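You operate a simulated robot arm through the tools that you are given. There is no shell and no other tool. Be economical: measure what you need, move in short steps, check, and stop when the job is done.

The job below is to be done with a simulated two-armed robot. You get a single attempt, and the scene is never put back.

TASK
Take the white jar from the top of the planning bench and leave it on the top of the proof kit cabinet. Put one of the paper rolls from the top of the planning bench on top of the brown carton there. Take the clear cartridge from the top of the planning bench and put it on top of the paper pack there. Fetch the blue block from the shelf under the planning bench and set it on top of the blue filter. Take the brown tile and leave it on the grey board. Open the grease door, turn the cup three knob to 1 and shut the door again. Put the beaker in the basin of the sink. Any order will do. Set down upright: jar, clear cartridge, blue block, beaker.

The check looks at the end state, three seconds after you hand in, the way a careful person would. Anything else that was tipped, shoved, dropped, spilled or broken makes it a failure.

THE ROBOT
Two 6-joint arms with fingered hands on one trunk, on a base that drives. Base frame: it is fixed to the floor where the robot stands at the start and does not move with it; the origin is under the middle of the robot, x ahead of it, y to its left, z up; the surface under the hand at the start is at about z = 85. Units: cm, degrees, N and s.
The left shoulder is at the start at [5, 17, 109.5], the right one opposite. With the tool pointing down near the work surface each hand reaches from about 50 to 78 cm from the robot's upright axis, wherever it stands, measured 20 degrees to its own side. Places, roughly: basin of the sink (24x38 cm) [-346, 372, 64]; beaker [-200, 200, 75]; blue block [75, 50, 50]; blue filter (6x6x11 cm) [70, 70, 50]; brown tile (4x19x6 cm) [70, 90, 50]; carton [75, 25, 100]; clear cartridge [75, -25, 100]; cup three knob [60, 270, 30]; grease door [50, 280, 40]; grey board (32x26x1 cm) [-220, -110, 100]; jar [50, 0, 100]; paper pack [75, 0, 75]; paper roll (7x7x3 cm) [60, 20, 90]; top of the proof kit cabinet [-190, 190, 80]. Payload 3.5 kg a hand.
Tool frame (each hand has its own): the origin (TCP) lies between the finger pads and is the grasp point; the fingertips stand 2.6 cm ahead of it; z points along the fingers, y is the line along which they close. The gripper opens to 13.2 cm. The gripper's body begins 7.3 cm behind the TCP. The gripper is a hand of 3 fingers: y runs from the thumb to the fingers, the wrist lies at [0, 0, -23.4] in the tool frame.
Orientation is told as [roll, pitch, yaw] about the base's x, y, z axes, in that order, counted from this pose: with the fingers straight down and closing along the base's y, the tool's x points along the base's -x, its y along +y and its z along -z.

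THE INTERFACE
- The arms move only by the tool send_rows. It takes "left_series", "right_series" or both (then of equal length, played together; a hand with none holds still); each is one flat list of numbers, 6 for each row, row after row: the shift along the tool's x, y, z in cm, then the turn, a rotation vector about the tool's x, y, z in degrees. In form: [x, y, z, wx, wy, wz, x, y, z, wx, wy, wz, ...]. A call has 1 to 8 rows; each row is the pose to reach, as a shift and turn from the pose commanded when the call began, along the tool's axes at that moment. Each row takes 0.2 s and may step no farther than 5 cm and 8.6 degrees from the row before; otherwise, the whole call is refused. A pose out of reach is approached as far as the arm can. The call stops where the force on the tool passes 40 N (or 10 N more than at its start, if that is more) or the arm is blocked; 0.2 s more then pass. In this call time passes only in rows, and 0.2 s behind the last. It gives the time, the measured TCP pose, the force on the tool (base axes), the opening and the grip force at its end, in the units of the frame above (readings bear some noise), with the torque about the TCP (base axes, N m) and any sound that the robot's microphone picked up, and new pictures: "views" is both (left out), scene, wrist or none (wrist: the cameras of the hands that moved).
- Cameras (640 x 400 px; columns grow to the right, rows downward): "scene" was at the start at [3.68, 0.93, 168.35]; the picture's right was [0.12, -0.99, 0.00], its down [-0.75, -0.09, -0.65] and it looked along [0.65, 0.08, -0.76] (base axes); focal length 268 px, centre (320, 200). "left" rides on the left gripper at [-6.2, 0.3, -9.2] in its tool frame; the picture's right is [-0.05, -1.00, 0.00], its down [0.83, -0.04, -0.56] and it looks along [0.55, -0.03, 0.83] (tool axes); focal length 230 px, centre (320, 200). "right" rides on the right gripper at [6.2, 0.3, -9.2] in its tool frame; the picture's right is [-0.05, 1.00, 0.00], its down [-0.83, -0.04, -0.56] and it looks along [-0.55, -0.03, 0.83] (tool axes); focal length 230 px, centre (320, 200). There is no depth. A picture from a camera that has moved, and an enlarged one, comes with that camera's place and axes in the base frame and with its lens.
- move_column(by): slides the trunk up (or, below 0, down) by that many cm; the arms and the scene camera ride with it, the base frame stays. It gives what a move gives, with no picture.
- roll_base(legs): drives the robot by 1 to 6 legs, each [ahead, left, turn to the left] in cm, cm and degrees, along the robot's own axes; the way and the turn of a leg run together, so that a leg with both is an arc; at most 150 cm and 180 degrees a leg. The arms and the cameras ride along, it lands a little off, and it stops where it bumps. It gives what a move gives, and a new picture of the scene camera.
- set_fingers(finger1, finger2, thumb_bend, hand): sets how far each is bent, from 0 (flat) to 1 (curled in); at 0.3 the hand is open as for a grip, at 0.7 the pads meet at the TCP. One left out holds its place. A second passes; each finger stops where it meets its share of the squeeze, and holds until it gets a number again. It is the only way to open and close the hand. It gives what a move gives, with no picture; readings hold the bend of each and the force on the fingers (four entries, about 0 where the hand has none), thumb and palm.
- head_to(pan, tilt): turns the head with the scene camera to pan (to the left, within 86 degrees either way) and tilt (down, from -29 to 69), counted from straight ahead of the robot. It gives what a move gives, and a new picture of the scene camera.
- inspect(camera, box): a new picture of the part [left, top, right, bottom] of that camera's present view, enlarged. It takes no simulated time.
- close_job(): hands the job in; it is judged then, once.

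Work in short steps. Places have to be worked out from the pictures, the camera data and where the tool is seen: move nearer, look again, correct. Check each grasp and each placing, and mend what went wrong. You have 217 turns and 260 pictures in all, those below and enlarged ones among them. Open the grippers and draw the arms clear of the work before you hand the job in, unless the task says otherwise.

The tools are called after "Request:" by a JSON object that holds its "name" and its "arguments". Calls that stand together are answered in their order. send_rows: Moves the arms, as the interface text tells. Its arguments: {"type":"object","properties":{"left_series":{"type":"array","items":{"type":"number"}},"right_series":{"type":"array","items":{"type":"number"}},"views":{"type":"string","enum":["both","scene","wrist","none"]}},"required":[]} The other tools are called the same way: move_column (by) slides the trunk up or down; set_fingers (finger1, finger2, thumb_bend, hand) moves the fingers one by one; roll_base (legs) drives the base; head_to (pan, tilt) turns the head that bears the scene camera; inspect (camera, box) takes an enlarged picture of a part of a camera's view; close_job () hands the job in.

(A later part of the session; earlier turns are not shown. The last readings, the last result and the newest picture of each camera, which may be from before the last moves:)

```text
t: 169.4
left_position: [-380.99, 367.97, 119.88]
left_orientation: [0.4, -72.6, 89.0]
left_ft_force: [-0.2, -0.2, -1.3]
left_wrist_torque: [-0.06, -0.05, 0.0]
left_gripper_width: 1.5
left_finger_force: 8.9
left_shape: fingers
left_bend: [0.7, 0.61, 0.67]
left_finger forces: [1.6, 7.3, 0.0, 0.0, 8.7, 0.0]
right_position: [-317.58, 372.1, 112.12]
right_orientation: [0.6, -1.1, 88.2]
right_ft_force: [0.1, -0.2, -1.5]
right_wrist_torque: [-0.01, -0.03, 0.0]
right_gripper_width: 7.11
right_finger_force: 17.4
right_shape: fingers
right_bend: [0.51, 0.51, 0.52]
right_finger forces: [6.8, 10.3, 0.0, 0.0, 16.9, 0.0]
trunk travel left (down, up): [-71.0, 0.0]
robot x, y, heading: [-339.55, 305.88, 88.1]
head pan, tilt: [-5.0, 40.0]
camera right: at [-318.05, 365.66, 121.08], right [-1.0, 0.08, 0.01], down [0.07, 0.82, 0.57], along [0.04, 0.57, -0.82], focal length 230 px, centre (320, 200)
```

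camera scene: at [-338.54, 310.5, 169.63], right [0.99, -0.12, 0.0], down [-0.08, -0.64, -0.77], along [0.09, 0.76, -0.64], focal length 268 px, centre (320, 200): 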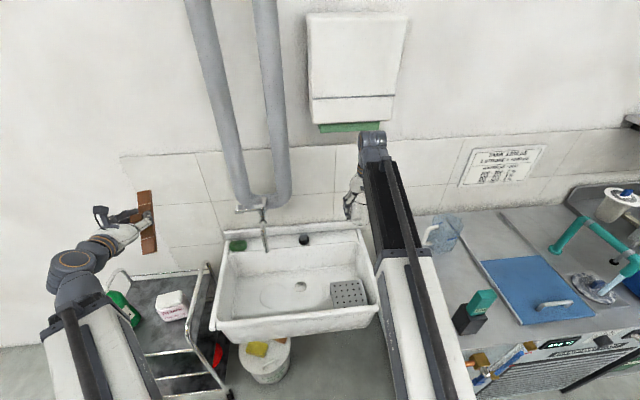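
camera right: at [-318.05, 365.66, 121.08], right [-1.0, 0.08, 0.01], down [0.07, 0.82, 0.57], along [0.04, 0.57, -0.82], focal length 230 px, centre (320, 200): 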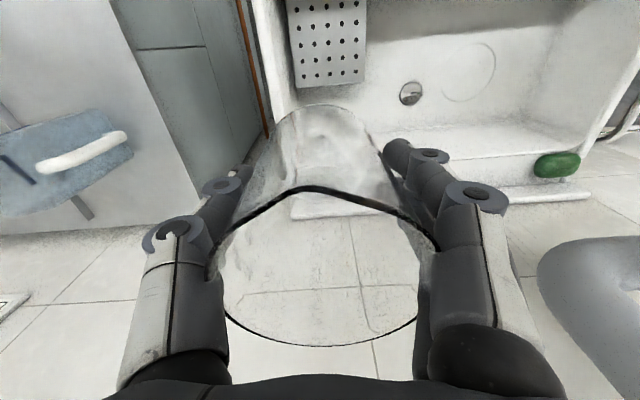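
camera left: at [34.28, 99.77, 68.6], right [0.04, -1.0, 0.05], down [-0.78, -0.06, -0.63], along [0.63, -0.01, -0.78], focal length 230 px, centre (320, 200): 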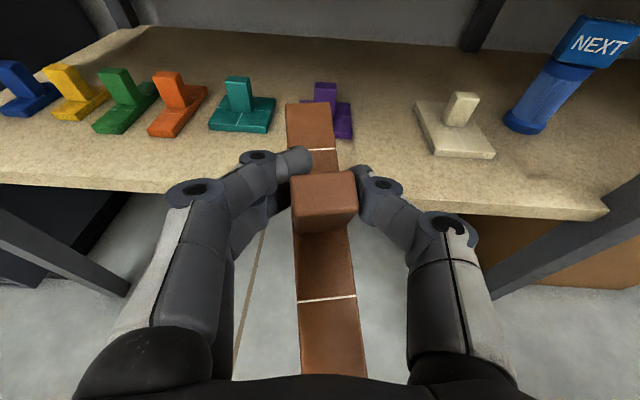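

Basin floor z≈64 confirmed; drain at [−339,377], mat x>−328. Target [−334,370]. Move laterally there at the present height.

Request:
{"name": "send_rows", "arguments": {"right_series": [0.6, 4.1, 0, 0, 0, 0, 1.2, 8.2, 0, 0, 0, 0, 1.9, 12.3, 0, 0, 0, 0, 2.5, 16.3, 0, 0, 0, 0, 2.5, 16.3, 5, 0, 0, 0, 2.5, 16.3, 10, 0, 0, 0], "views": "both"}}

```text
t: 170.8
left_position: [-380.98, 368.04, 119.81]
left_orientation: [0.4, -72.6, 89.1]
left_ft_force: [-1.1, -1.4, -0.8]
left_wrist_torque: [-0.01, 0.0, -0.01]
left_gripper_width: 1.51
left_finger_force: 7.7
left_shape: fingers
left_bend: [0.7, 0.61, 0.67]
left_finger forces: [1.5, 7.4, 0.0, 0.0, 8.5, 0.0]
right_position: [-334.07, 370.34, 102.16]
right_orientation: [0.6, -1.1, 88.2]
right_ft_force: [0.0, -0.4, -2.2]
right_wrist_torque: [-0.01, -0.03, 0.0]
right_gripper_width: 7.05
right_finger_force: 16.4
right_shape: fingers
right_bend: [0.51, 0.51, 0.52]
right_finger forces: [6.8, 9.8, 0.0, 0.0, 16.3, 0.0]
trunk travel left (down, up): [-71.0, 0.0]
robot x, y, heading: [-339.82, 306.02, 88.4]
head pan, tilt: [-5.0, 40.0]
camera scene: at [-338.52, 310.42, 169.64], right [0.99, -0.12, 0.0], down [-0.08, -0.64, -0.77], along [0.09, 0.76, -0.64], focal length 268 px, centre (320, 200)
camera right: at [-334.51, 363.96, 111.08], right [-1.0, 0.08, 0.01], down [0.07, 0.82, 0.57], along [0.04, 0.57, -0.82], focal length 230 px, centre (320, 200)
```

scene: 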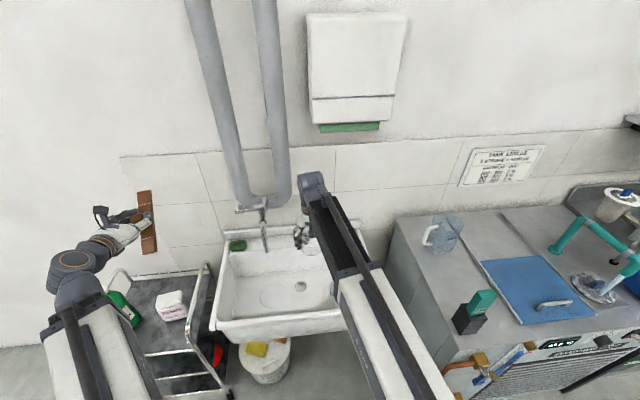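
right: 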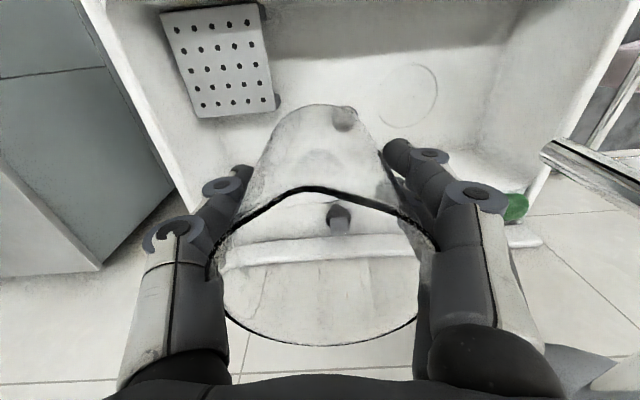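

Spout is clear (tip ≈[−349,371]). Descend to TCP≈73.

Request:
{"name": "send_rows", "arguments": {"right_series": [0, 0, 5, 0, 0, 0, 0, 0, 10, 0, 0, 0, 0, 0, 15, 0, 0, 0, 0, 0, 20, 0, 0, 0, 0, 0, 25, 0, 0, 0, 0, 0, 29, 0, 0, 0], "views": "wrist"}}

```text
t: 172.2
left_position: [-381.0, 367.89, 119.84]
left_orientation: [0.4, -72.6, 89.0]
left_ft_force: [0.9, 0.7, -0.4]
left_wrist_torque: [-0.03, -0.03, -0.02]
left_gripper_width: 1.51
left_finger_force: 8.4
left_shape: fingers
left_bend: [0.7, 0.61, 0.67]
left_finger forces: [1.6, 7.3, 0.0, 0.0, 8.5, 0.1]
right_position: [-334.39, 370.78, 72.85]
right_orientation: [0.5, -1.1, 88.1]
right_ft_force: [-0.2, 0.2, -1.3]
right_wrist_torque: [-0.02, 0.01, -0.04]
right_gripper_width: 7.05
right_finger_force: 16.3
right_shape: fingers
right_bend: [0.51, 0.51, 0.52]
right_finger forces: [6.6, 9.5, 0.0, 0.0, 15.8, 0.0]
trunk travel left (down, up): [-71.0, 0.0]
robot x, y, heading: [-339.22, 305.77, 88.2]
head pan, tilt: [-5.0, 40.0]
camera right: at [-334.89, 364.4, 82.0], right [-1.0, 0.08, 0.01], down [0.07, 0.82, 0.57], along [0.04, 0.57, -0.82], focal length 230 px, centre (320, 200)
```

right: 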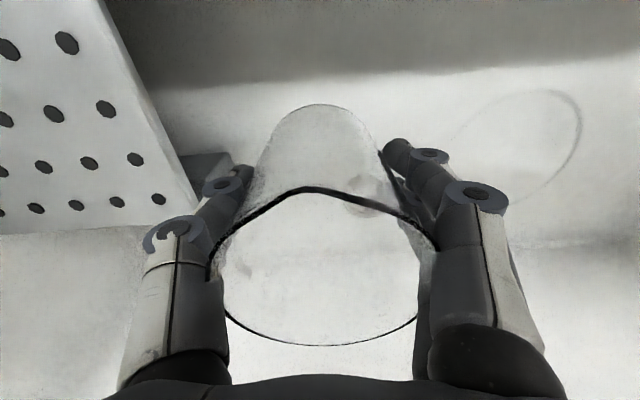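

The perforated rack is close to the thumb; shift 1.5 cm left, then feel down for the floor.

Request:
{"name": "send_rows", "arguments": {"right_series": [0.3, 1.5, 0, 0, 0, 0, 0.3, 1.5, 1.5, 0, 0, 0, 0.3, 1.5, 2.4, 0, 0, 0, 0.3, 1.5, 2.9, 0, 0, 0, 0.3, 1.5, 3.4, 0, 0, 0, 0.3, 1.5, 3.8, 0, 0, 0], "views": "none"}}

```text
t: 173.6
left_position: [-380.96, 367.82, 119.88]
left_orientation: [0.4, -72.6, 89.0]
left_ft_force: [-0.2, -0.5, -0.9]
left_wrist_torque: [-0.04, 0.0, 0.02]
left_gripper_width: 1.49
left_finger_force: 8.6
left_shape: fingers
left_bend: [0.7, 0.61, 0.67]
left_finger forces: [1.4, 7.3, 0.0, 0.0, 8.6, 0.1]
right_position: [-335.84, 370.51, 69.47]
right_orientation: [0.6, -1.2, 88.1]
right_ft_force: [-0.4, -0.1, -0.5]
right_wrist_torque: [-0.01, 0.0, 0.01]
right_gripper_width: 7.04
right_finger_force: 16.1
right_shape: fingers
right_bend: [0.51, 0.51, 0.52]
right_finger forces: [6.5, 9.4, 0.1, 0.0, 15.8, 0.0]
trunk travel left (down, up): [-71.0, 0.0]
robot x, y, heading: [-339.27, 306.22, 88.2]
head pan, tilt: [-5.0, 40.0]
```

No contact yet; continue in small steps.

Request:
{"name": "send_rows", "arguments": {"right_series": [0, 0, 0.3, 0, 0, 0, 0, 0, 0.6, 0, 0, 0, 0, 0, 0.9, 0, 0, 0, 0, 0, 1.2, 0, 0, 0, 0, 0, 1.5, 0, 0, 0], "views": "wrist"}}

```text
t: 174.8
left_position: [-381.01, 367.84, 119.85]
left_orientation: [0.5, -72.6, 88.9]
left_ft_force: [-0.4, -1.2, -1.2]
left_wrist_torque: [-0.04, 0.0, 0.04]
left_gripper_width: 1.48
left_finger_force: 8.8
left_shape: fingers
left_bend: [0.7, 0.61, 0.67]
left_finger forces: [1.4, 7.3, 0.0, 0.0, 8.7, 0.0]
right_position: [-335.74, 370.6, 67.88]
right_orientation: [0.5, -1.0, 88.1]
right_ft_force: [-0.4, 0.4, -0.4]
right_wrist_torque: [-0.02, 0.03, 0.0]
right_gripper_width: 7.03
right_finger_force: 15.6
right_shape: fingers
right_bend: [0.51, 0.51, 0.52]
right_finger forces: [6.5, 9.4, 0.1, 0.0, 15.7, 0.1]
trunk travel left (down, up): [-71.0, 0.0]
robot x, y, heading: [-339.05, 305.88, 88.2]
head pan, tilt: [-5.0, 40.0]
camera right: at [-336.3, 364.3, 76.92], right [-1.0, 0.08, 0.01], down [0.07, 0.82, 0.57], along [0.04, 0.57, -0.82], focal length 230 px, centre (320, 200)
```

right: 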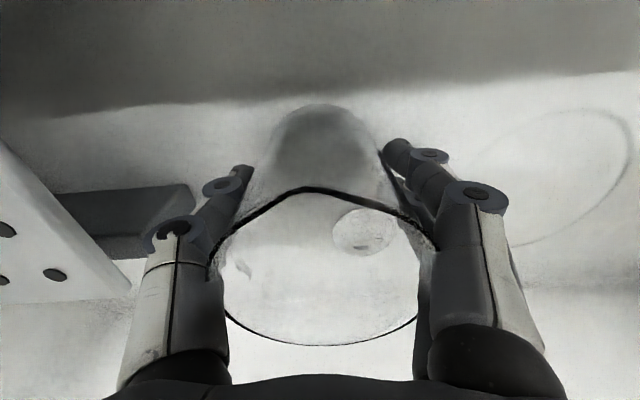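

Still free; continue down.

Request:
{"name": "send_rows", "arguments": {"right_series": [0, 0, 0.3, 0, 0, 0, 0, 0, 0.6, 0, 0, 0, 0, 0, 0.9, 0, 0, 0, 0, 0, 1.2, 0, 0, 0, 0, 0, 1.5, 0, 0, 0, 0, 0, 1.8, 0, 0, 0], "views": "none"}}

```text
t: 175.8
left_position: [-381.01, 367.67, 119.88]
left_orientation: [0.4, -72.7, 89.2]
left_ft_force: [-0.8, 1.2, -0.9]
left_wrist_torque: [0.01, 0.02, -0.02]
left_gripper_width: 1.47
left_finger_force: 9.0
left_shape: fingers
left_bend: [0.7, 0.61, 0.67]
left_finger forces: [1.5, 7.2, 0.0, 0.0, 8.7, 0.0]
right_position: [-335.94, 370.84, 67.42]
right_orientation: [0.6, -1.4, 88.1]
right_ft_force: [2.2, -7.4, 26.2]
right_wrist_torque: [0.42, 0.14, 0.0]
right_gripper_width: 7.13
right_finger_force: 25.7
right_shape: fingers
right_bend: [0.51, 0.51, 0.52]
right_finger forces: [11.5, 13.2, 0.0, 0.0, 26.4, 0.0]
trunk travel left (down, up): [-71.0, 0.0]
robot x, y, heading: [-338.99, 305.71, 87.9]
head pan, tilt: [-5.0, 40.0]
stopped in row 5 (right hand): the force on the tool passed its limit at 44 N (the readings are from after the stop); the commanded pose is now the measured one
```

Contact with the basin floor. Ease up 0.4, open partway, and look.

Request:
{"name": "send_rows", "arguments": {"right_series": [0, 0, -0.4, 0, 0, 0], "views": "none"}}

Request:
{"name": "set_fingers", "arguments": {"hand": "right", "finger1": 0.43, "finger2": 0.43, "thumb_bend": 0.45}}

Request:
{"name": "send_rows", "arguments": {"right_series": [0, 0, -2, 0, 0, 0, 0, 0, -5, 0, 0, 0], "views": "wrist"}}

```text
t: 176.2
left_position: [-381.07, 367.84, 119.9]
left_orientation: [0.5, -72.6, 89.1]
left_ft_force: [0.8, -0.9, -0.9]
left_wrist_torque: [-0.04, 0.0, -0.02]
left_gripper_width: 1.47
left_finger_force: 8.9
left_shape: fingers
left_bend: [0.7, 0.61, 0.67]
left_finger forces: [1.6, 7.3, 0.1, 0.0, 8.6, 0.1]
right_position: [-335.79, 370.8, 67.48]
right_orientation: [0.6, -1.3, 88.2]
right_ft_force: [0.0, -3.7, 9.8]
right_wrist_torque: [0.2, 0.07, 0.0]
right_gripper_width: 7.07
right_finger_force: 19.7
right_shape: fingers
right_bend: [0.51, 0.51, 0.52]
right_finger forces: [8.6, 11.6, 0.1, 0.1, 19.0, 0.2]
trunk travel left (down, up): [-71.0, 0.0]
robot x, y, heading: [-339.4, 305.81, 88.1]
head pan, tilt: [-5.0, 40.0]
```

```text
t: 177.2
left_position: [-381.01, 367.87, 119.98]
left_orientation: [0.5, -72.5, 89.1]
left_ft_force: [-0.6, -0.4, -1.8]
left_wrist_torque: [-0.07, -0.04, -0.02]
left_gripper_width: 1.47
left_finger_force: 8.9
left_shape: fingers
left_bend: [0.7, 0.61, 0.67]
left_finger forces: [1.5, 7.3, 0.0, 0.0, 8.6, 0.0]
right_position: [-335.7, 370.93, 67.55]
right_orientation: [0.6, -1.3, 88.1]
right_ft_force: [0.8, -2.1, 4.9]
right_wrist_torque: [0.12, 0.01, 0.01]
right_gripper_width: 8.94
right_finger_force: 5.9
right_shape: fingers
right_bend: [0.43, 0.43, 0.45]
right_finger forces: [2.1, 3.3, 0.1, 0.0, 6.1, 0.1]
trunk travel left (down, up): [-71.0, 0.0]
robot x, y, heading: [-339.1, 306.02, 87.9]
head pan, tilt: [-5.0, 40.0]
```

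```text
t: 177.8
left_position: [-380.98, 367.93, 119.94]
left_orientation: [0.5, -72.6, 88.9]
left_ft_force: [-0.6, 0.3, -0.8]
left_wrist_torque: [-0.02, 0.02, 0.0]
left_gripper_width: 1.48
left_finger_force: 8.9
left_shape: fingers
left_bend: [0.7, 0.61, 0.67]
left_finger forces: [1.5, 7.4, 0.0, 0.1, 8.6, 0.0]
right_position: [-335.7, 370.69, 72.32]
right_orientation: [0.7, -1.3, 88.0]
right_ft_force: [-0.3, 0.1, 0.3]
right_wrist_torque: [0.02, 0.01, -0.01]
right_gripper_width: 8.84
right_finger_force: 0.2
right_shape: fingers
right_bend: [0.43, 0.43, 0.45]
right_finger forces: [0.0, 0.0, 0.1, 0.0, 0.0, 0.1]
trunk travel left (down, up): [-71.0, 0.0]
robot x, y, heading: [-339.58, 305.98, 88.2]
head pan, tilt: [-5.0, 40.0]
camera right: at [-336.13, 364.3, 81.33], right [-1.0, 0.08, 0.01], down [0.08, 0.82, 0.57], along [0.04, 0.57, -0.82], focal length 230 px, centre (320, 200)
```

right: 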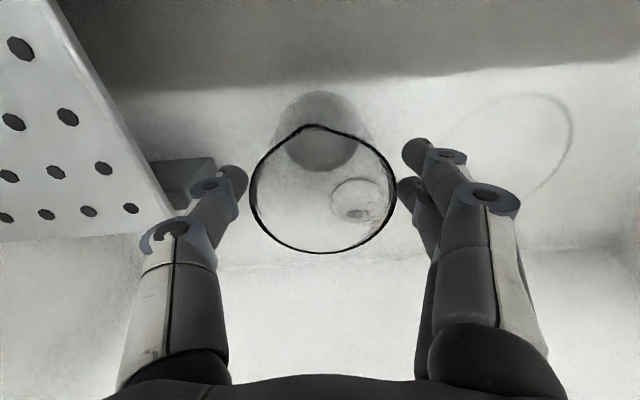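

Beaker stands released. Raise the hand out of the sink.

Request:
{"name": "send_rows", "arguments": {"right_series": [0, 0, -5, 0, 0, 0, 0, 0, -10, 0, 0, 0, 0, 0, -15, 0, 0, 0, 0, 0, -20, 0, 0, 0, 0, 0, -25, 0, 0, 0, 0, 0, -30, 0, 0, 0, 0, 0, -35, 0, 0, 0, 0, 0, -40, 0, 0, 0], "views": "wrist"}}

```text
t: 179.7
left_position: [-381.07, 367.93, 119.88]
left_orientation: [0.5, -72.6, 89.1]
left_ft_force: [0.5, 0.2, -0.1]
left_wrist_torque: [0.0, 0.01, 0.01]
left_gripper_width: 1.49
left_finger_force: 9.1
left_shape: fingers
left_bend: [0.7, 0.61, 0.67]
left_finger forces: [1.5, 7.4, 0.0, 0.0, 8.7, 0.0]
right_position: [-335.3, 369.69, 112.55]
right_orientation: [0.7, -1.4, 88.1]
right_ft_force: [0.0, 0.3, -1.1]
right_wrist_torque: [0.01, 0.06, 0.04]
right_gripper_width: 8.83
right_finger_force: 0.1
right_shape: fingers
right_bend: [0.43, 0.43, 0.45]
right_finger forces: [0.0, 0.1, 0.0, 0.0, 0.0, 0.0]
trunk travel left (down, up): [-71.0, 0.0]
robot x, y, heading: [-339.33, 305.94, 88.0]
head pan, tilt: [-5.0, 40.0]
camera right: at [-335.8, 363.34, 121.63], right [-1.0, 0.08, 0.01], down [0.08, 0.82, 0.57], along [0.04, 0.57, -0.82], focal length 230 px, centre (320, 200)
```

right: 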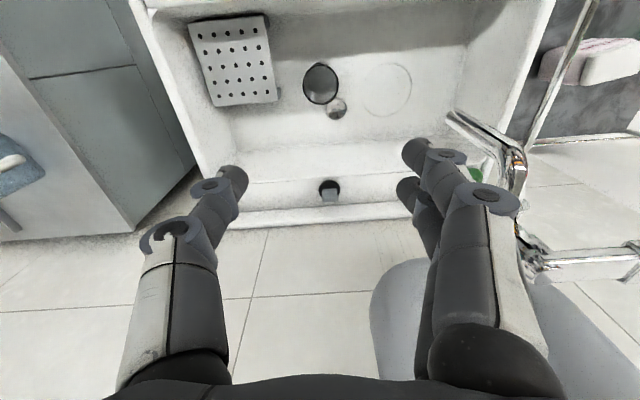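

Beaker stands in the basin. Now carry the tile toward the grey board via the main aisle: back up, sidestep right, turn.

Request:
{"name": "roll_base", "arguments": {"legs": [[-42, 0, 0], [0, -150, 0], [0, -78, 0], [0, 0, -88], [50, 0, 0], [0, 0, -90]]}}

```text
t: 203.1
left_position: [-21.2, 200.31, 119.86]
left_orientation: [0.6, -72.5, -88.6]
left_ft_force: [-0.3, -0.8, -0.9]
left_wrist_torque: [0.02, 0.0, 0.03]
left_gripper_width: 1.33
left_finger_force: 7.6
left_shape: fingers
left_bend: [0.71, 0.61, 0.67]
left_finger forces: [1.1, 7.3, 0.0, 0.0, 8.1, 0.1]
right_position: [-66.77, 196.54, 112.57]
right_orientation: [0.6, -1.3, -89.5]
right_ft_force: [-0.6, -0.3, -0.5]
right_wrist_torque: [-0.01, -0.02, -0.01]
right_gripper_width: 8.83
right_finger_force: 0.1
right_shape: fingers
right_bend: [0.43, 0.43, 0.45]
right_finger forces: [0.0, 0.0, 0.1, 0.0, 0.0, 0.0]
trunk travel left (down, up): [-71.0, 0.0]
robot x, y, heading: [-65.4, 260.7, -89.6]
head pan, tilt: [-5.0, 40.0]
camera scene: at [-66.19, 255.96, 169.64], right [-1.0, 0.08, 0.0], down [0.05, 0.64, -0.77], along [-0.06, -0.76, -0.64], focal length 268 px, centre (320, 200)
```

scene: 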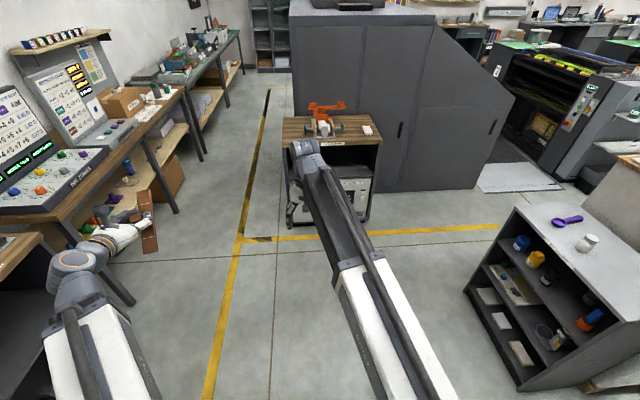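

Check the tile's state in the left wrist camera.

Request:
{"name": "inspect", "arguments": {"camera": "left", "box": [160, 60, 480, 380]}}

Request:
{"name": "inspect", "arguments": {"camera": "scene", "box": [40, 160, 200, 270]}}

```text
1.25 times, centred on (320, 220) of left
camera zoom: at [-21.25, 207.15, 128.57], right [-1.0, -0.05, 0.05], down [-0.07, 0.78, -0.63], along [-0.01, -0.63, -0.78], focal length 288 px, centre (320, 175)
```

zoom: 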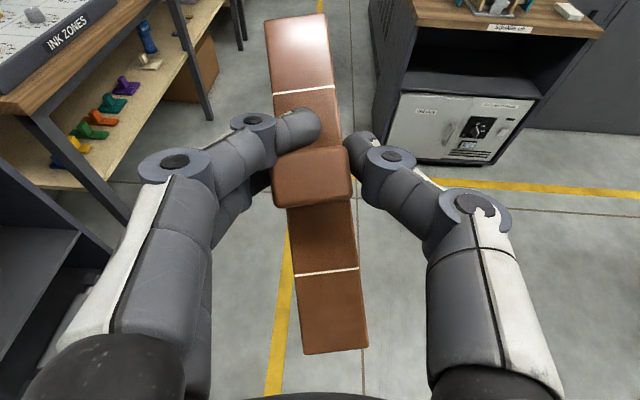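

```text
3.64 times, centred on (120, 215) of scene
camera zoom: at [-66.19, 255.96, 169.64], right [-1.0, 0.08, 0.0], down [0.05, 0.64, -0.77], along [-0.06, -0.76, -0.64], focal length 973 px, centre (1047, 146)
```

zoom: 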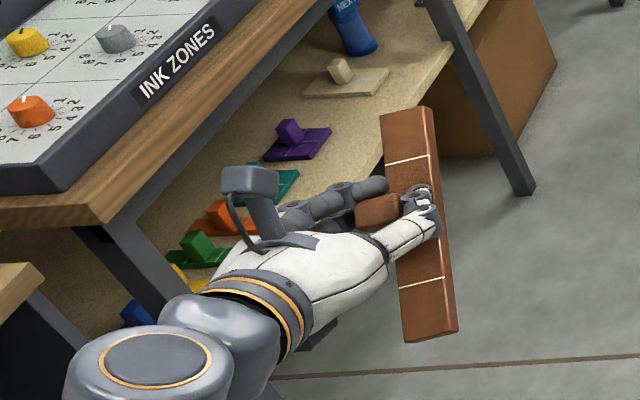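

The tile has pivoted in the grip (~40°, far end up) but is held by its post; I will compensate by pitching the hand when placing. Drive down the aisle: left 55, ahead 300.

Request:
{"name": "roll_base", "arguments": {"legs": [[0, 55, 0], [150, 0, 0], [150, 0, 0], [140, 0, 0]]}}

Request:
{"name": "head_to", "arguments": {"pan": -75, "tilt": 25}}

```text
t: 226.8
left_position: [27.01, -239.31, 119.85]
left_orientation: [0.6, -72.6, -90.5]
left_ft_force: [0.3, -0.8, 0.1]
left_wrist_torque: [0.03, 0.0, -0.02]
left_gripper_width: 1.33
left_finger_force: 8.6
left_shape: fingers
left_bend: [0.71, 0.61, 0.67]
left_finger forces: [1.0, 7.5, 0.1, 0.1, 8.1, 0.0]
right_position: [-18.48, -241.55, 112.56]
right_orientation: [0.6, -1.3, -91.4]
right_ft_force: [0.2, -0.2, 1.1]
right_wrist_torque: [0.03, -0.03, 0.0]
right_gripper_width: 8.81
right_finger_force: 0.0
right_shape: fingers
right_bend: [0.43, 0.43, 0.45]
right_finger forces: [0.0, 0.0, 0.0, 0.0, 0.1, 0.0]
trunk travel left (down, up): [-71.0, 0.0]
robot x, y, heading: [-15.28, -177.81, -91.6]
head pan, tilt: [-5.0, 40.0]
camera scene: at [-15.98, -182.17, 169.64], right [-0.99, 0.11, 0.0], down [0.07, 0.64, -0.77], along [-0.09, -0.76, -0.64], focal length 268 px, centre (320, 200)
```

scene: 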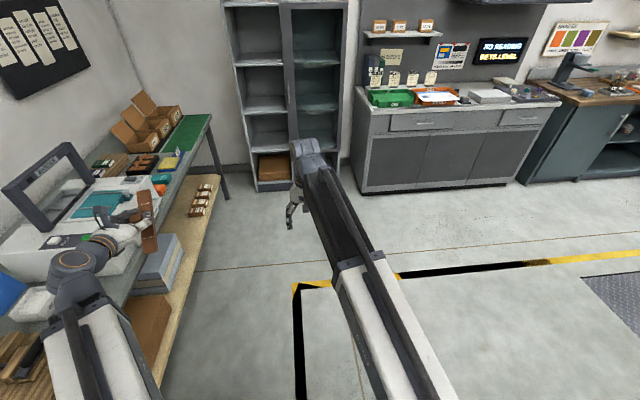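

```text
t: 228.2
left_position: [27.02, -239.28, 119.88]
left_orientation: [0.5, -72.7, -90.5]
left_ft_force: [0.6, 0.0, -1.4]
left_wrist_torque: [0.02, 0.0, 0.01]
left_gripper_width: 1.34
left_finger_force: 8.4
left_shape: fingers
left_bend: [0.71, 0.61, 0.67]
left_finger forces: [1.0, 7.5, 0.1, 0.0, 8.1, 0.1]
right_position: [-18.53, -241.54, 112.57]
right_orientation: [0.6, -1.2, -91.4]
right_ft_force: [0.0, 0.1, 0.4]
right_wrist_torque: [0.0, 0.01, 0.0]
right_gripper_width: 8.83
right_finger_force: 0.0
right_shape: fingers
right_bend: [0.43, 0.43, 0.45]
right_finger forces: [0.0, 0.0, 0.0, 0.0, 0.0, 0.1]
trunk travel left (down, up): [-71.0, 0.0]
robot x, y, heading: [-15.09, -177.91, -91.3]
head pan, tilt: [-75.0, 25.0]
camera scene: at [-23.98, -175.85, 171.97], right [-0.23, 0.97, 0.0], down [0.41, 0.1, -0.91], along [-0.88, -0.21, -0.42], focal length 268 px, centre (320, 200)
```

scene: 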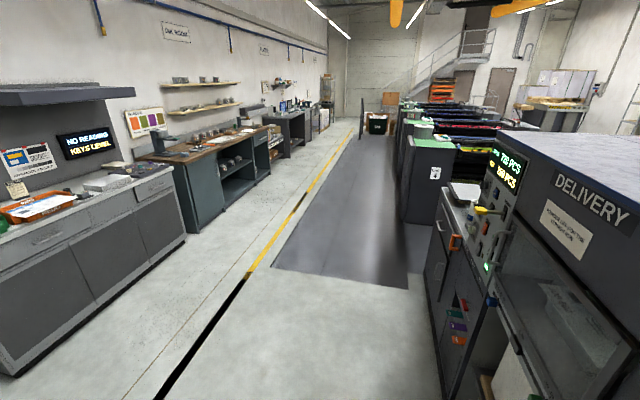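

By projection, the grey board lies near pixel (475,188) — a ledge on the press. Zoom in there.

Request:
{"name": "inspect", "arguments": {"camera": "scene", "box": [400, 120, 560, 220]}}

```text
4.00 times, centred on (480, 170) of scene
camera zoom: at [-23.98, -175.85, 171.97], right [-0.23, 0.97, 0.0], down [0.41, 0.1, -0.91], along [-0.88, -0.21, -0.42], focal length 1070 px, centre (-320, 320)
```

zoom: 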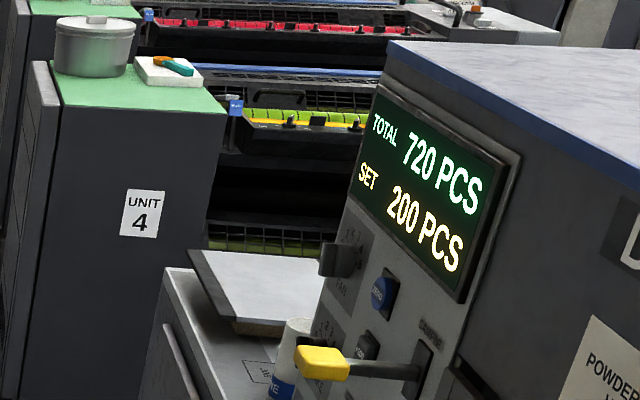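

The board seems to be the light grey panel on the cabinet beside the delivery console. Turn right 90° and advance 110 cm for a closer look.

Request:
{"name": "roll_base", "arguments": {"legs": [[0, 0, -88], [110, 5, 0]]}}

Request:
{"name": "head_to", "arguments": {"pan": -45, "tilt": 35}}

```text
t: 237.6
left_position: [-185.5, -231.79, 119.66]
left_orientation: [0.5, -72.6, -177.5]
left_ft_force: [-0.1, -0.4, -0.7]
left_wrist_torque: [-0.01, -0.04, -0.01]
left_gripper_width: 1.3
left_finger_force: 8.0
left_shape: fingers
left_bend: [0.71, 0.61, 0.67]
left_finger forces: [0.8, 7.4, 0.0, 0.1, 7.9, 0.0]
right_position: [-190.03, -186.39, 112.58]
right_orientation: [0.6, -1.2, -178.6]
right_ft_force: [-0.8, 0.2, 0.1]
right_wrist_torque: [0.0, 0.0, -0.03]
right_gripper_width: 8.78
right_finger_force: 0.0
right_shape: fingers
right_bend: [0.43, 0.43, 0.45]
right_finger forces: [0.1, 0.0, 0.0, 0.1, 0.0, 0.0]
trunk travel left (down, up): [-71.0, 0.0]
robot x, y, heading: [-126.27, -186.56, -178.4]
head pan, tilt: [-75.0, 25.0]
camera scene: at [-124.78, -177.76, 171.97], right [0.96, 0.28, 0.0], down [0.12, -0.41, -0.91], along [-0.26, 0.87, -0.42], focal length 268 px, centre (320, 200)
```

scene: 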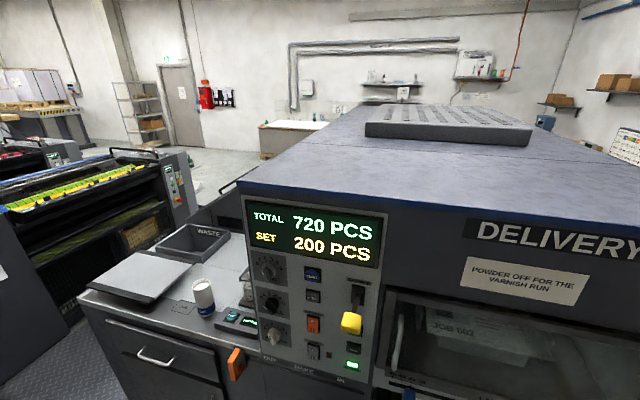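

```text
t: 238.5
left_position: [-185.45, -231.91, 119.77]
left_orientation: [0.5, -72.6, -177.6]
left_ft_force: [0.6, -0.1, -1.1]
left_wrist_torque: [0.01, -0.04, 0.04]
left_gripper_width: 1.3
left_finger_force: 8.3
left_shape: fingers
left_bend: [0.71, 0.61, 0.67]
left_finger forces: [0.8, 7.4, 0.0, 0.1, 8.0, 0.0]
right_position: [-190.0, -186.2, 112.59]
right_orientation: [0.7, -1.3, -178.6]
right_ft_force: [0.0, 0.2, 0.2]
right_wrist_torque: [0.01, 0.01, -0.01]
right_gripper_width: 8.8
right_finger_force: 0.1
right_shape: fingers
right_bend: [0.43, 0.43, 0.45]
right_finger forces: [0.0, 0.0, 0.1, 0.1, 0.0, 0.0]
trunk travel left (down, up): [-71.0, 0.0]
robot x, y, heading: [-126.16, -186.94, -178.4]
head pan, tilt: [-45.0, 35.0]
camera scene: at [-128.5, -180.52, 170.4], right [0.69, 0.72, 0.0], down [0.41, -0.4, -0.82], along [-0.59, 0.57, -0.57], focal length 268 px, centre (320, 200)
```

scene: 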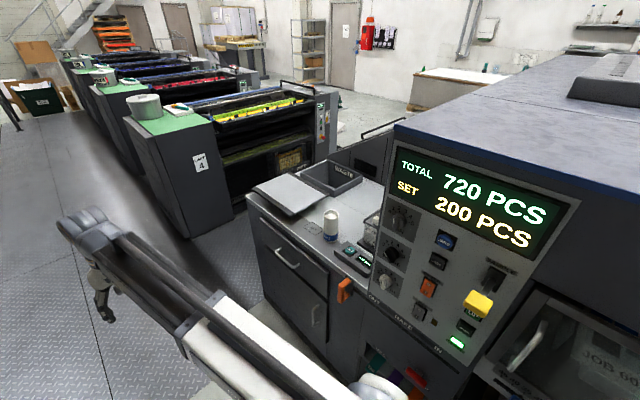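

Board corners compute to x −201…−232, y −127…−106, z≈100. I'll approach from the south: sidestep left 45, ahead 52, turn right to face north.

Request:
{"name": "roll_base", "arguments": {"legs": [[0, 45, 0], [52, 0, 0], [0, 0, -91]]}}

Request:
{"name": "head_to", "arguments": {"pan": 12, "tilt": 42}}

```text
t: 247.7
left_position: [-223.46, -173.59, 119.91]
left_orientation: [0.4, -72.7, 92.5]
left_ft_force: [-1.3, -0.5, -1.1]
left_wrist_torque: [-0.03, 0.02, -0.03]
left_gripper_width: 1.22
left_finger_force: 7.8
left_shape: fingers
left_bend: [0.71, 0.61, 0.67]
left_finger forces: [0.7, 7.3, 0.0, 0.0, 7.7, 0.0]
right_position: [-177.83, -168.83, 112.38]
right_orientation: [0.6, -1.3, 91.6]
right_ft_force: [0.2, 0.8, -0.3]
right_wrist_torque: [0.01, 0.01, 0.0]
right_gripper_width: 8.83
right_finger_force: 0.2
right_shape: fingers
right_bend: [0.43, 0.43, 0.45]
right_finger forces: [0.0, 0.0, 0.0, 0.0, 0.0, 0.1]
trunk travel left (down, up): [-71.0, 0.0]
robot x, y, heading: [-177.88, -232.59, 91.5]
head pan, tilt: [-45.0, 35.0]
camera scene: at [-171.87, -230.34, 170.4], right [0.73, -0.69, 0.0], down [-0.39, -0.42, -0.82], along [0.56, 0.6, -0.57], focal length 268 px, centre (320, 200)
```

scene: 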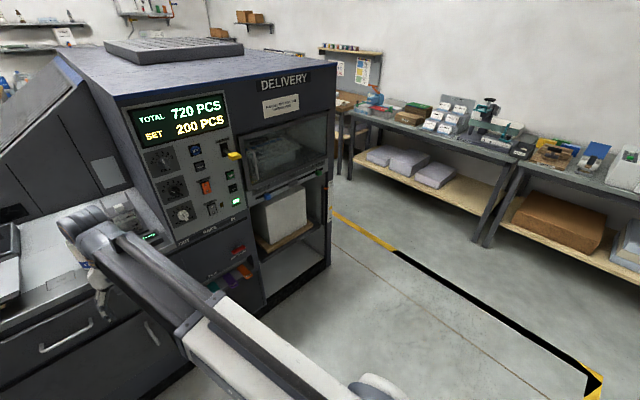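

```text
t: 248.9
left_position: [-223.39, -173.41, 119.91]
left_orientation: [0.3, -72.6, 92.6]
left_ft_force: [0.3, 0.1, -1.2]
left_wrist_torque: [-0.03, 0.0, 0.01]
left_gripper_width: 1.23
left_finger_force: 7.7
left_shape: fingers
left_bend: [0.71, 0.61, 0.67]
left_finger forces: [0.8, 7.3, 0.0, 0.1, 7.7, 0.1]
right_position: [-177.9, -168.75, 112.62]
right_orientation: [0.7, -1.3, 91.7]
right_ft_force: [0.3, -0.5, 0.2]
right_wrist_torque: [-0.04, -0.01, -0.01]
right_gripper_width: 8.84
right_finger_force: 0.0
right_shape: fingers
right_bend: [0.43, 0.43, 0.45]
right_finger forces: [0.0, 0.1, 0.0, 0.0, 0.1, 0.0]
trunk travel left (down, up): [-71.0, 0.0]
robot x, y, heading: [-177.54, -232.93, 91.6]
head pan, tilt: [12.0, 42.0]
camera scene: at [-179.89, -228.62, 169.35], right [0.97, 0.23, 0.0], down [0.16, -0.65, -0.74], along [-0.17, 0.72, -0.67], focal length 268 px, centre (320, 200)
```

scene: 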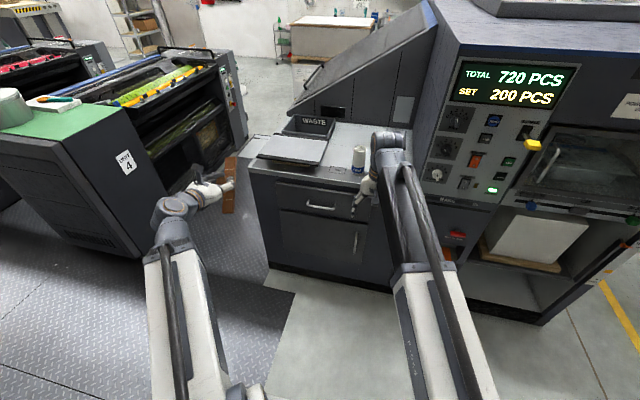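

Triangulated: board top z≈95.5, centre [−221,−114], 32 (x) × 25 (y). The tile becomes level at hand pitch ≈−38.6°. I pitch the left hand by 34° and tuck the right arm back/right to clear the console.

Request:
{"name": "send_rows", "arguments": {"right_series": [2.3, -4.3, 0, 0, 0, 0, 4.6, -8.6, 0, 0, 0, 0, 6.9, -12.9, 0, 0, 0, 0, 9.2, -17.2, 0, 0, 0, 0, 11.5, -21.5, 0, 0, 0, 0, 13.8, -25.8, 0, 0, 0, 0, 16.1, -30.1, 0, 0, 0, 0, 18.4, -34.4, 0, 0, 0, 0], "left_series": [0, 0, 0, 0, 4.2, 0, 0, 0, 0, 0, 8.4, 0, 0, 0, 0, 0, 12.6, 0, 0, 0, 0, 0, 16.8, 0, 0, 0, 0, 0, 21, 0, 0, 0, 0, 0, 25.4, 0, 0, 0, 0, 0, 29.7, 0, 0, 0, 0, 0, 34, 0], "views": "both"}}

```text
t: 250.8
left_position: [-223.28, -173.53, 119.97]
left_orientation: [0.3, -38.4, 92.9]
left_ft_force: [1.0, -0.4, -1.4]
left_wrist_torque: [-0.02, 0.0, 0.01]
left_gripper_width: 1.16
left_finger_force: 8.1
left_shape: fingers
left_bend: [0.71, 0.6, 0.68]
left_finger forces: [0.3, 7.4, 0.0, 0.0, 7.4, 0.1]
right_position: [-142.79, -186.48, 112.07]
right_orientation: [0.6, -1.2, 91.8]
right_ft_force: [-0.1, 1.4, 0.9]
right_wrist_torque: [-0.01, 0.05, 0.02]
right_gripper_width: 8.82
right_finger_force: 0.1
right_shape: fingers
right_bend: [0.43, 0.43, 0.45]
right_finger forces: [0.1, 0.0, 0.0, 0.1, 0.1, 0.0]
trunk travel left (down, up): [-71.0, 0.0]
robot x, y, heading: [-177.92, -232.97, 91.7]
head pan, tilt: [12.0, 42.0]
camera scene: at [-179.84, -228.63, 169.35], right [0.97, 0.24, 0.0], down [0.16, -0.65, -0.74], along [-0.18, 0.72, -0.67], focal length 268 px, centre (320, 200)
camera right: at [-142.86, -192.86, 120.93], right [-1.0, 0.02, 0.01], down [0.02, 0.82, 0.57], along [0.0, 0.57, -0.82], focal length 230 px, centre (320, 200)
camera left: at [-223.72, -174.57, 131.01], right [1.0, 0.09, 0.03], down [0.1, -0.99, -0.08], along [0.02, 0.09, -1.0], focal length 230 px, centre (320, 200)
```

scene: 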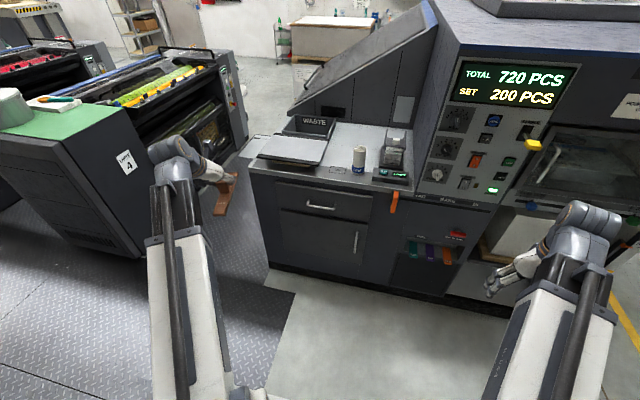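
right: 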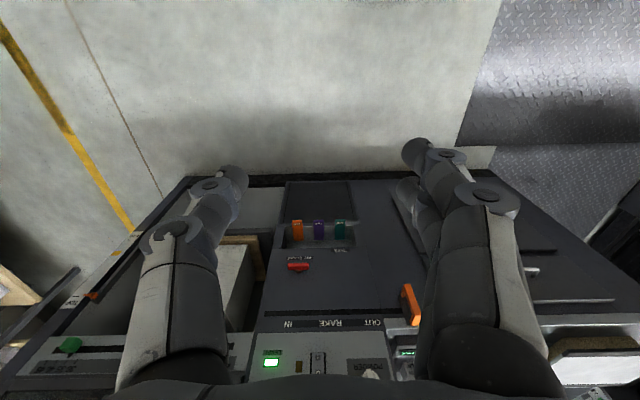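
left: 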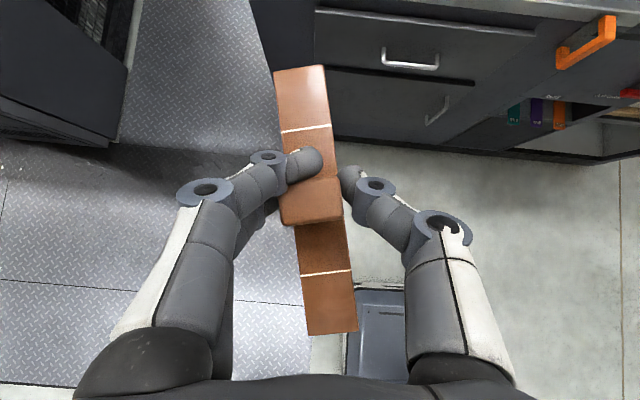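

Tile is level now. Tuck the right hand a bit further back, then drive 48 ahead.

Request:
{"name": "send_rows", "arguments": {"right_series": [3, -3, 0, 0, 0, 0, 6, -6, 0, 0, 0, 0, 9, -9, 0, 0, 0, 0], "views": "none"}}

Request:
{"name": "roll_base", "arguments": {"legs": [[47, -2, 0]]}}

```text
t: 251.6
left_position: [-223.41, -173.36, 119.79]
left_orientation: [0.3, -38.6, 92.9]
left_ft_force: [0.3, -0.8, -1.4]
left_wrist_torque: [-0.01, 0.04, -0.01]
left_gripper_width: 1.17
left_finger_force: 7.5
left_shape: fingers
left_bend: [0.71, 0.6, 0.68]
left_finger forces: [0.3, 7.4, 0.0, 0.1, 7.5, 0.1]
right_position: [-133.63, -195.07, 111.56]
right_orientation: [0.6, -1.3, 91.7]
right_ft_force: [-0.6, 0.2, -0.5]
right_wrist_torque: [0.0, -0.05, 0.0]
right_gripper_width: 8.84
right_finger_force: 0.0
right_shape: fingers
right_bend: [0.43, 0.43, 0.45]
right_finger forces: [0.0, 0.0, 0.0, 0.0, 0.0, 0.0]
trunk travel left (down, up): [-71.0, 0.0]
robot x, y, heading: [-177.83, -232.64, 91.3]
head pan, tilt: [12.0, 42.0]
```

```text
t: 254.4
left_position: [-222.89, -125.72, 119.75]
left_orientation: [0.2, -38.7, 92.9]
left_ft_force: [0.3, 0.0, -1.1]
left_wrist_torque: [0.02, -0.03, 0.0]
left_gripper_width: 1.15
left_finger_force: 8.0
left_shape: fingers
left_bend: [0.71, 0.6, 0.68]
left_finger forces: [0.3, 7.4, 0.0, 0.0, 7.5, 0.1]
right_position: [-133.11, -147.31, 111.4]
right_orientation: [0.7, -1.3, 91.7]
right_ft_force: [0.3, 0.1, -0.4]
right_wrist_torque: [0.0, 0.01, -0.03]
right_gripper_width: 8.83
right_finger_force: 0.2
right_shape: fingers
right_bend: [0.43, 0.43, 0.45]
right_finger forces: [0.0, 0.1, 0.0, 0.0, 0.0, 0.0]
trunk travel left (down, up): [-71.0, 0.0]
robot x, y, heading: [-177.65, -184.95, 91.5]
head pan, tilt: [12.0, 42.0]
camera scene: at [-179.29, -180.86, 169.34], right [0.97, 0.24, 0.0], down [0.16, -0.65, -0.74], along [-0.17, 0.72, -0.67], focal length 268 px, centre (320, 200)
```

scene: 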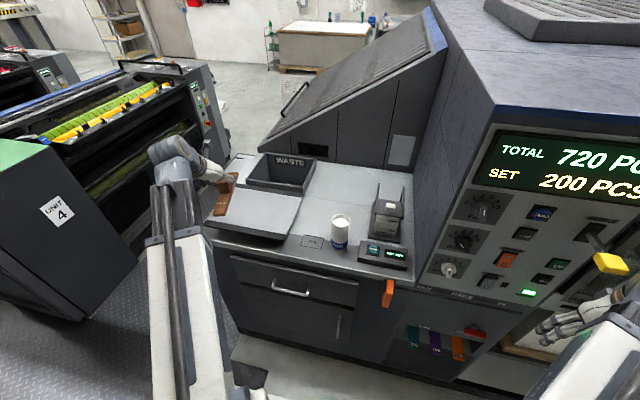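

Over the board. Move the left hand 9 cm forward and 2 right, down 8, then look.

Request:
{"name": "send_rows", "arguments": {"left_series": [-2.3, -0.7, 1.9, 0, 0, 0, -4.6, -1.3, 3.7, 0, 0, 0, -7, -2, 5.6, 0, 0, 0, -4.5, -2, 8.7, 0, 0, 0, -2, -2, 11.8, 0, 0, 0], "views": "both"}}

```text
t: 255.6
left_position: [-221.17, -116.88, 111.99]
left_orientation: [0.1, -38.6, 93.0]
left_ft_force: [0.0, -0.4, -1.0]
left_wrist_torque: [0.0, 0.01, 0.01]
left_gripper_width: 1.13
left_finger_force: 8.2
left_shape: fingers
left_bend: [0.71, 0.6, 0.68]
left_finger forces: [0.3, 7.5, 0.0, 0.0, 7.5, 0.1]
right_position: [-133.08, -147.16, 111.51]
right_orientation: [0.7, -1.2, 91.7]
right_ft_force: [0.3, 0.3, -0.5]
right_wrist_torque: [0.0, 0.02, 0.0]
right_gripper_width: 8.83
right_finger_force: 0.0
right_shape: fingers
right_bend: [0.43, 0.43, 0.45]
right_finger forces: [0.0, 0.0, 0.1, 0.1, 0.1, 0.1]
trunk travel left (down, up): [-71.0, 0.0]
robot x, y, heading: [-177.18, -184.86, 91.7]
head pan, tilt: [12.0, 42.0]
camera scene: at [-179.3, -180.92, 169.35], right [0.97, 0.24, 0.0], down [0.16, -0.65, -0.74], along [-0.17, 0.72, -0.67], focal length 268 px, centre (320, 200)
camera left: at [-221.6, -117.94, 123.06], right [1.0, 0.09, 0.03], down [0.1, -0.99, -0.08], along [0.02, 0.09, -1.0], focal length 230 px, centre (320, 200)
```

scene: 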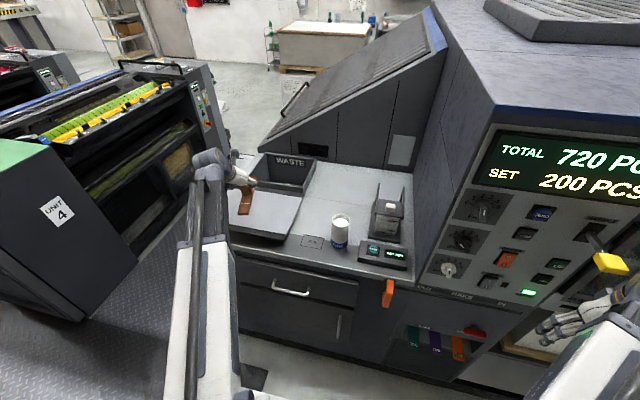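
left: 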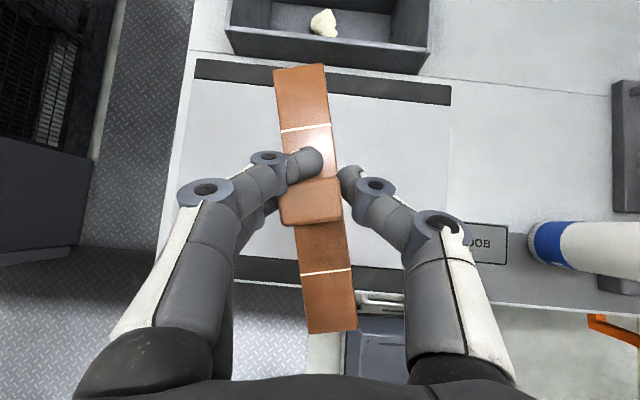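

Board centre ≈[−222,−113.3]; tile centre now [−221.5,−116.5]. Move 3 cm forward and lower 9.5 cm.

Request:
{"name": "send_rows", "arguments": {"left_series": [-2.3, 0, 1.9, 0, 0, 0, 0.2, 0, 5, 0, 0, 0, 2.3, 0, 7.8, 0, 0, 0, 3.6, 0, 9.3, 0, 0, 0], "views": "both"}}

```text
t: 256.6
left_position: [-221.45, -113.91, 102.42]
left_orientation: [0.3, -38.6, 92.8]
left_ft_force: [-0.2, -0.7, 0.3]
left_wrist_torque: [-0.03, 0.0, -0.02]
left_gripper_width: 1.14
left_finger_force: 8.1
left_shape: fingers
left_bend: [0.71, 0.6, 0.68]
left_finger forces: [2.0, 7.6, 0.1, 0.0, 7.6, 0.1]
right_position: [-133.15, -147.39, 111.52]
right_orientation: [0.7, -1.3, 91.8]
right_ft_force: [-0.3, -0.4, 0.8]
right_wrist_torque: [-0.02, -0.02, -0.04]
right_gripper_width: 8.84
right_finger_force: 0.1
right_shape: fingers
right_bend: [0.43, 0.43, 0.45]
right_finger forces: [0.0, 0.1, 0.1, 0.1, 0.0, 0.0]
trunk travel left (down, up): [-71.0, 0.0]
robot x, y, heading: [-177.57, -185.08, 91.7]
head pan, tilt: [12.0, 42.0]
camera scene: at [-179.28, -180.94, 169.35], right [0.97, 0.24, 0.0], down [0.16, -0.65, -0.74], along [-0.17, 0.72, -0.67], focal length 268 px, centre (320, 200)
camera left: at [-221.69, -114.93, 113.51], right [1.0, 0.09, 0.03], down [0.1, -0.99, -0.09], along [0.02, 0.09, -1.0], focal length 230 px, centre (320, 200)
```

scene: 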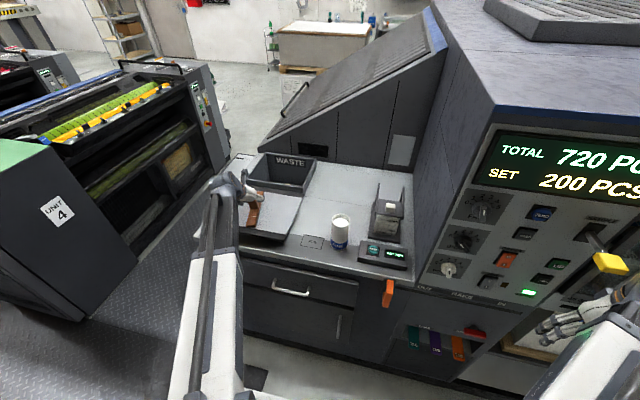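
left: 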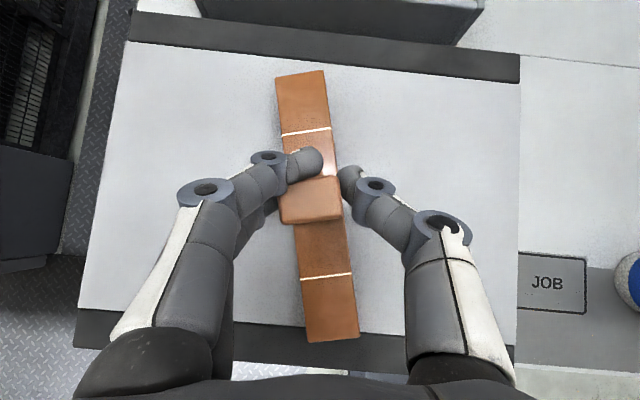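

Close to contact. Lower another ~1.2 cm in small steps.

Request:
{"name": "send_rows", "arguments": {"left_series": [0.2, 0, 0.25, 0, 0, 0, 0.4, 0, 0.5, 0, 0, 0, 0.6, 0, 0.75, 0, 0, 0], "views": "wrist"}}

```text
t: 257.4
left_position: [-221.28, -113.91, 101.81]
left_orientation: [0.4, -38.9, 92.8]
left_ft_force: [2.4, 3.2, 25.5]
left_wrist_torque: [0.11, 0.39, -0.13]
left_gripper_width: 1.06
left_finger_force: 17.5
left_shape: fingers
left_bend: [0.71, 0.62, 0.68]
left_finger forces: [15.3, 8.5, 0.1, 0.1, 10.9, 0.0]
right_position: [-133.04, -147.44, 111.49]
right_orientation: [0.7, -1.4, 91.7]
right_ft_force: [-0.7, 0.1, 0.2]
right_wrist_torque: [-0.01, 0.01, 0.02]
right_gripper_width: 8.8
right_finger_force: 0.0
right_shape: fingers
right_bend: [0.43, 0.43, 0.45]
right_finger forces: [0.1, 0.1, 0.0, 0.0, 0.0, 0.0]
trunk travel left (down, up): [-71.0, 0.0]
robot x, y, heading: [-176.97, -185.0, 92.0]
head pan, tilt: [12.0, 42.0]
camera left: at [-221.63, -115.02, 112.96], right [1.0, 0.09, 0.03], down [0.1, -0.99, -0.09], along [0.02, 0.09, -1.0], focal length 230 px, centre (320, 200)
```

left: 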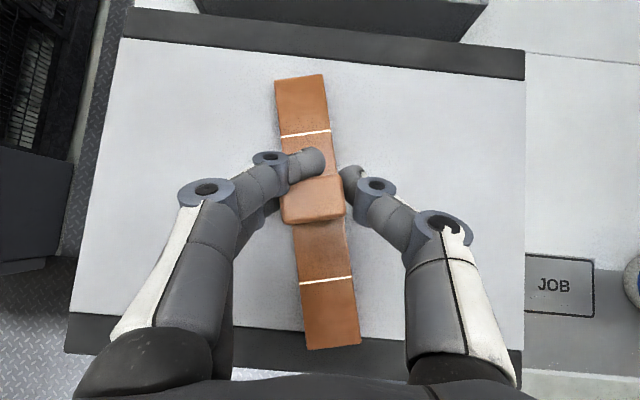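

Tile rests on the board. Ease up slightly, open, and rise.

Request:
{"name": "send_rows", "arguments": {"left_series": [-0.2, 0, -0.25, 0, 0, 0], "views": "none"}}

Request:
{"name": "set_fingers", "arguments": {"hand": "left", "finger1": 0.45, "finger2": 0.45, "thumb_bend": 0.45}}

Request:
{"name": "send_rows", "arguments": {"left_series": [-1.3, 0, -1.6, 0, 0, 0, -4, 0, -5, 0, 0, 0, -7, 0, -8.5, 0, 0, 0, -10, 0, -12, 0, 0, 0], "views": "wrist"}}

```text
t: 257.8
left_position: [-221.3, -113.91, 101.83]
left_orientation: [0.4, -38.7, 92.9]
left_ft_force: [1.6, 3.8, 19.8]
left_wrist_torque: [0.13, 0.28, -0.12]
left_gripper_width: 1.1
left_finger_force: 15.4
left_shape: fingers
left_bend: [0.71, 0.62, 0.68]
left_finger forces: [12.1, 7.9, 0.0, 0.0, 10.7, 0.0]
right_position: [-132.9, -147.53, 111.51]
right_orientation: [0.6, -1.5, 91.8]
right_ft_force: [0.1, 0.0, -0.5]
right_wrist_torque: [0.03, 0.02, 0.02]
right_gripper_width: 8.8
right_finger_force: 0.0
right_shape: fingers
right_bend: [0.43, 0.43, 0.45]
right_finger forces: [0.1, 0.1, 0.0, 0.0, 0.0, 0.0]
trunk travel left (down, up): [-71.0, 0.0]
robot x, y, heading: [-177.37, -184.64, 91.4]
head pan, tilt: [12.0, 42.0]
```

```text
t: 258.8
left_position: [-221.53, -113.75, 101.76]
left_orientation: [0.2, -38.7, 92.9]
left_ft_force: [-0.3, 0.2, 0.4]
left_wrist_torque: [0.02, -0.03, -0.01]
left_gripper_width: 8.41
left_finger_force: 0.1
left_shape: fingers
left_bend: [0.45, 0.45, 0.45]
left_finger forces: [0.1, 0.0, 0.0, 0.0, 0.1, 0.0]
right_position: [-133.11, -147.33, 111.5]
right_orientation: [0.6, -1.3, 91.7]
right_ft_force: [0.5, 0.4, -0.4]
right_wrist_torque: [0.02, 0.01, -0.02]
right_gripper_width: 8.82
right_finger_force: 0.0
right_shape: fingers
right_bend: [0.43, 0.43, 0.45]
right_finger forces: [0.0, 0.0, 0.0, 0.1, 0.0, 0.1]
trunk travel left (down, up): [-71.0, 0.0]
robot x, y, heading: [-177.23, -185.23, 91.5]
head pan, tilt: [12.0, 42.0]
```

```text
t: 259.8
left_position: [-221.52, -113.3, 117.35]
left_orientation: [0.1, -38.6, 93.0]
left_ft_force: [0.0, 0.7, 0.4]
left_wrist_torque: [-0.02, -0.02, 0.02]
left_gripper_width: 8.39
left_finger_force: 0.0
left_shape: fingers
left_bend: [0.45, 0.45, 0.45]
left_finger forces: [0.0, 0.0, 0.0, 0.0, 0.0, 0.0]
right_position: [-133.01, -147.39, 111.43]
right_orientation: [0.6, -1.3, 91.8]
right_ft_force: [0.1, -0.3, -0.2]
right_wrist_torque: [0.04, 0.0, 0.01]
right_gripper_width: 8.84
right_finger_force: 0.1
right_shape: fingers
right_bend: [0.43, 0.43, 0.45]
right_finger forces: [0.0, 0.1, 0.1, 0.1, 0.0, 0.1]
trunk travel left (down, up): [-71.0, 0.0]
robot x, y, heading: [-177.22, -185.01, 91.8]
head pan, tilt: [12.0, 42.0]
camera left: at [-221.84, -114.45, 128.46], right [1.0, 0.09, 0.03], down [0.1, -0.99, -0.08], along [0.02, 0.09, -1.0], focal length 230 px, centre (320, 200)
```

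left: 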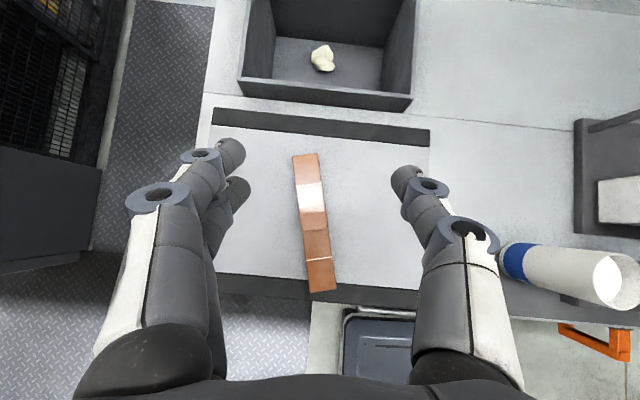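

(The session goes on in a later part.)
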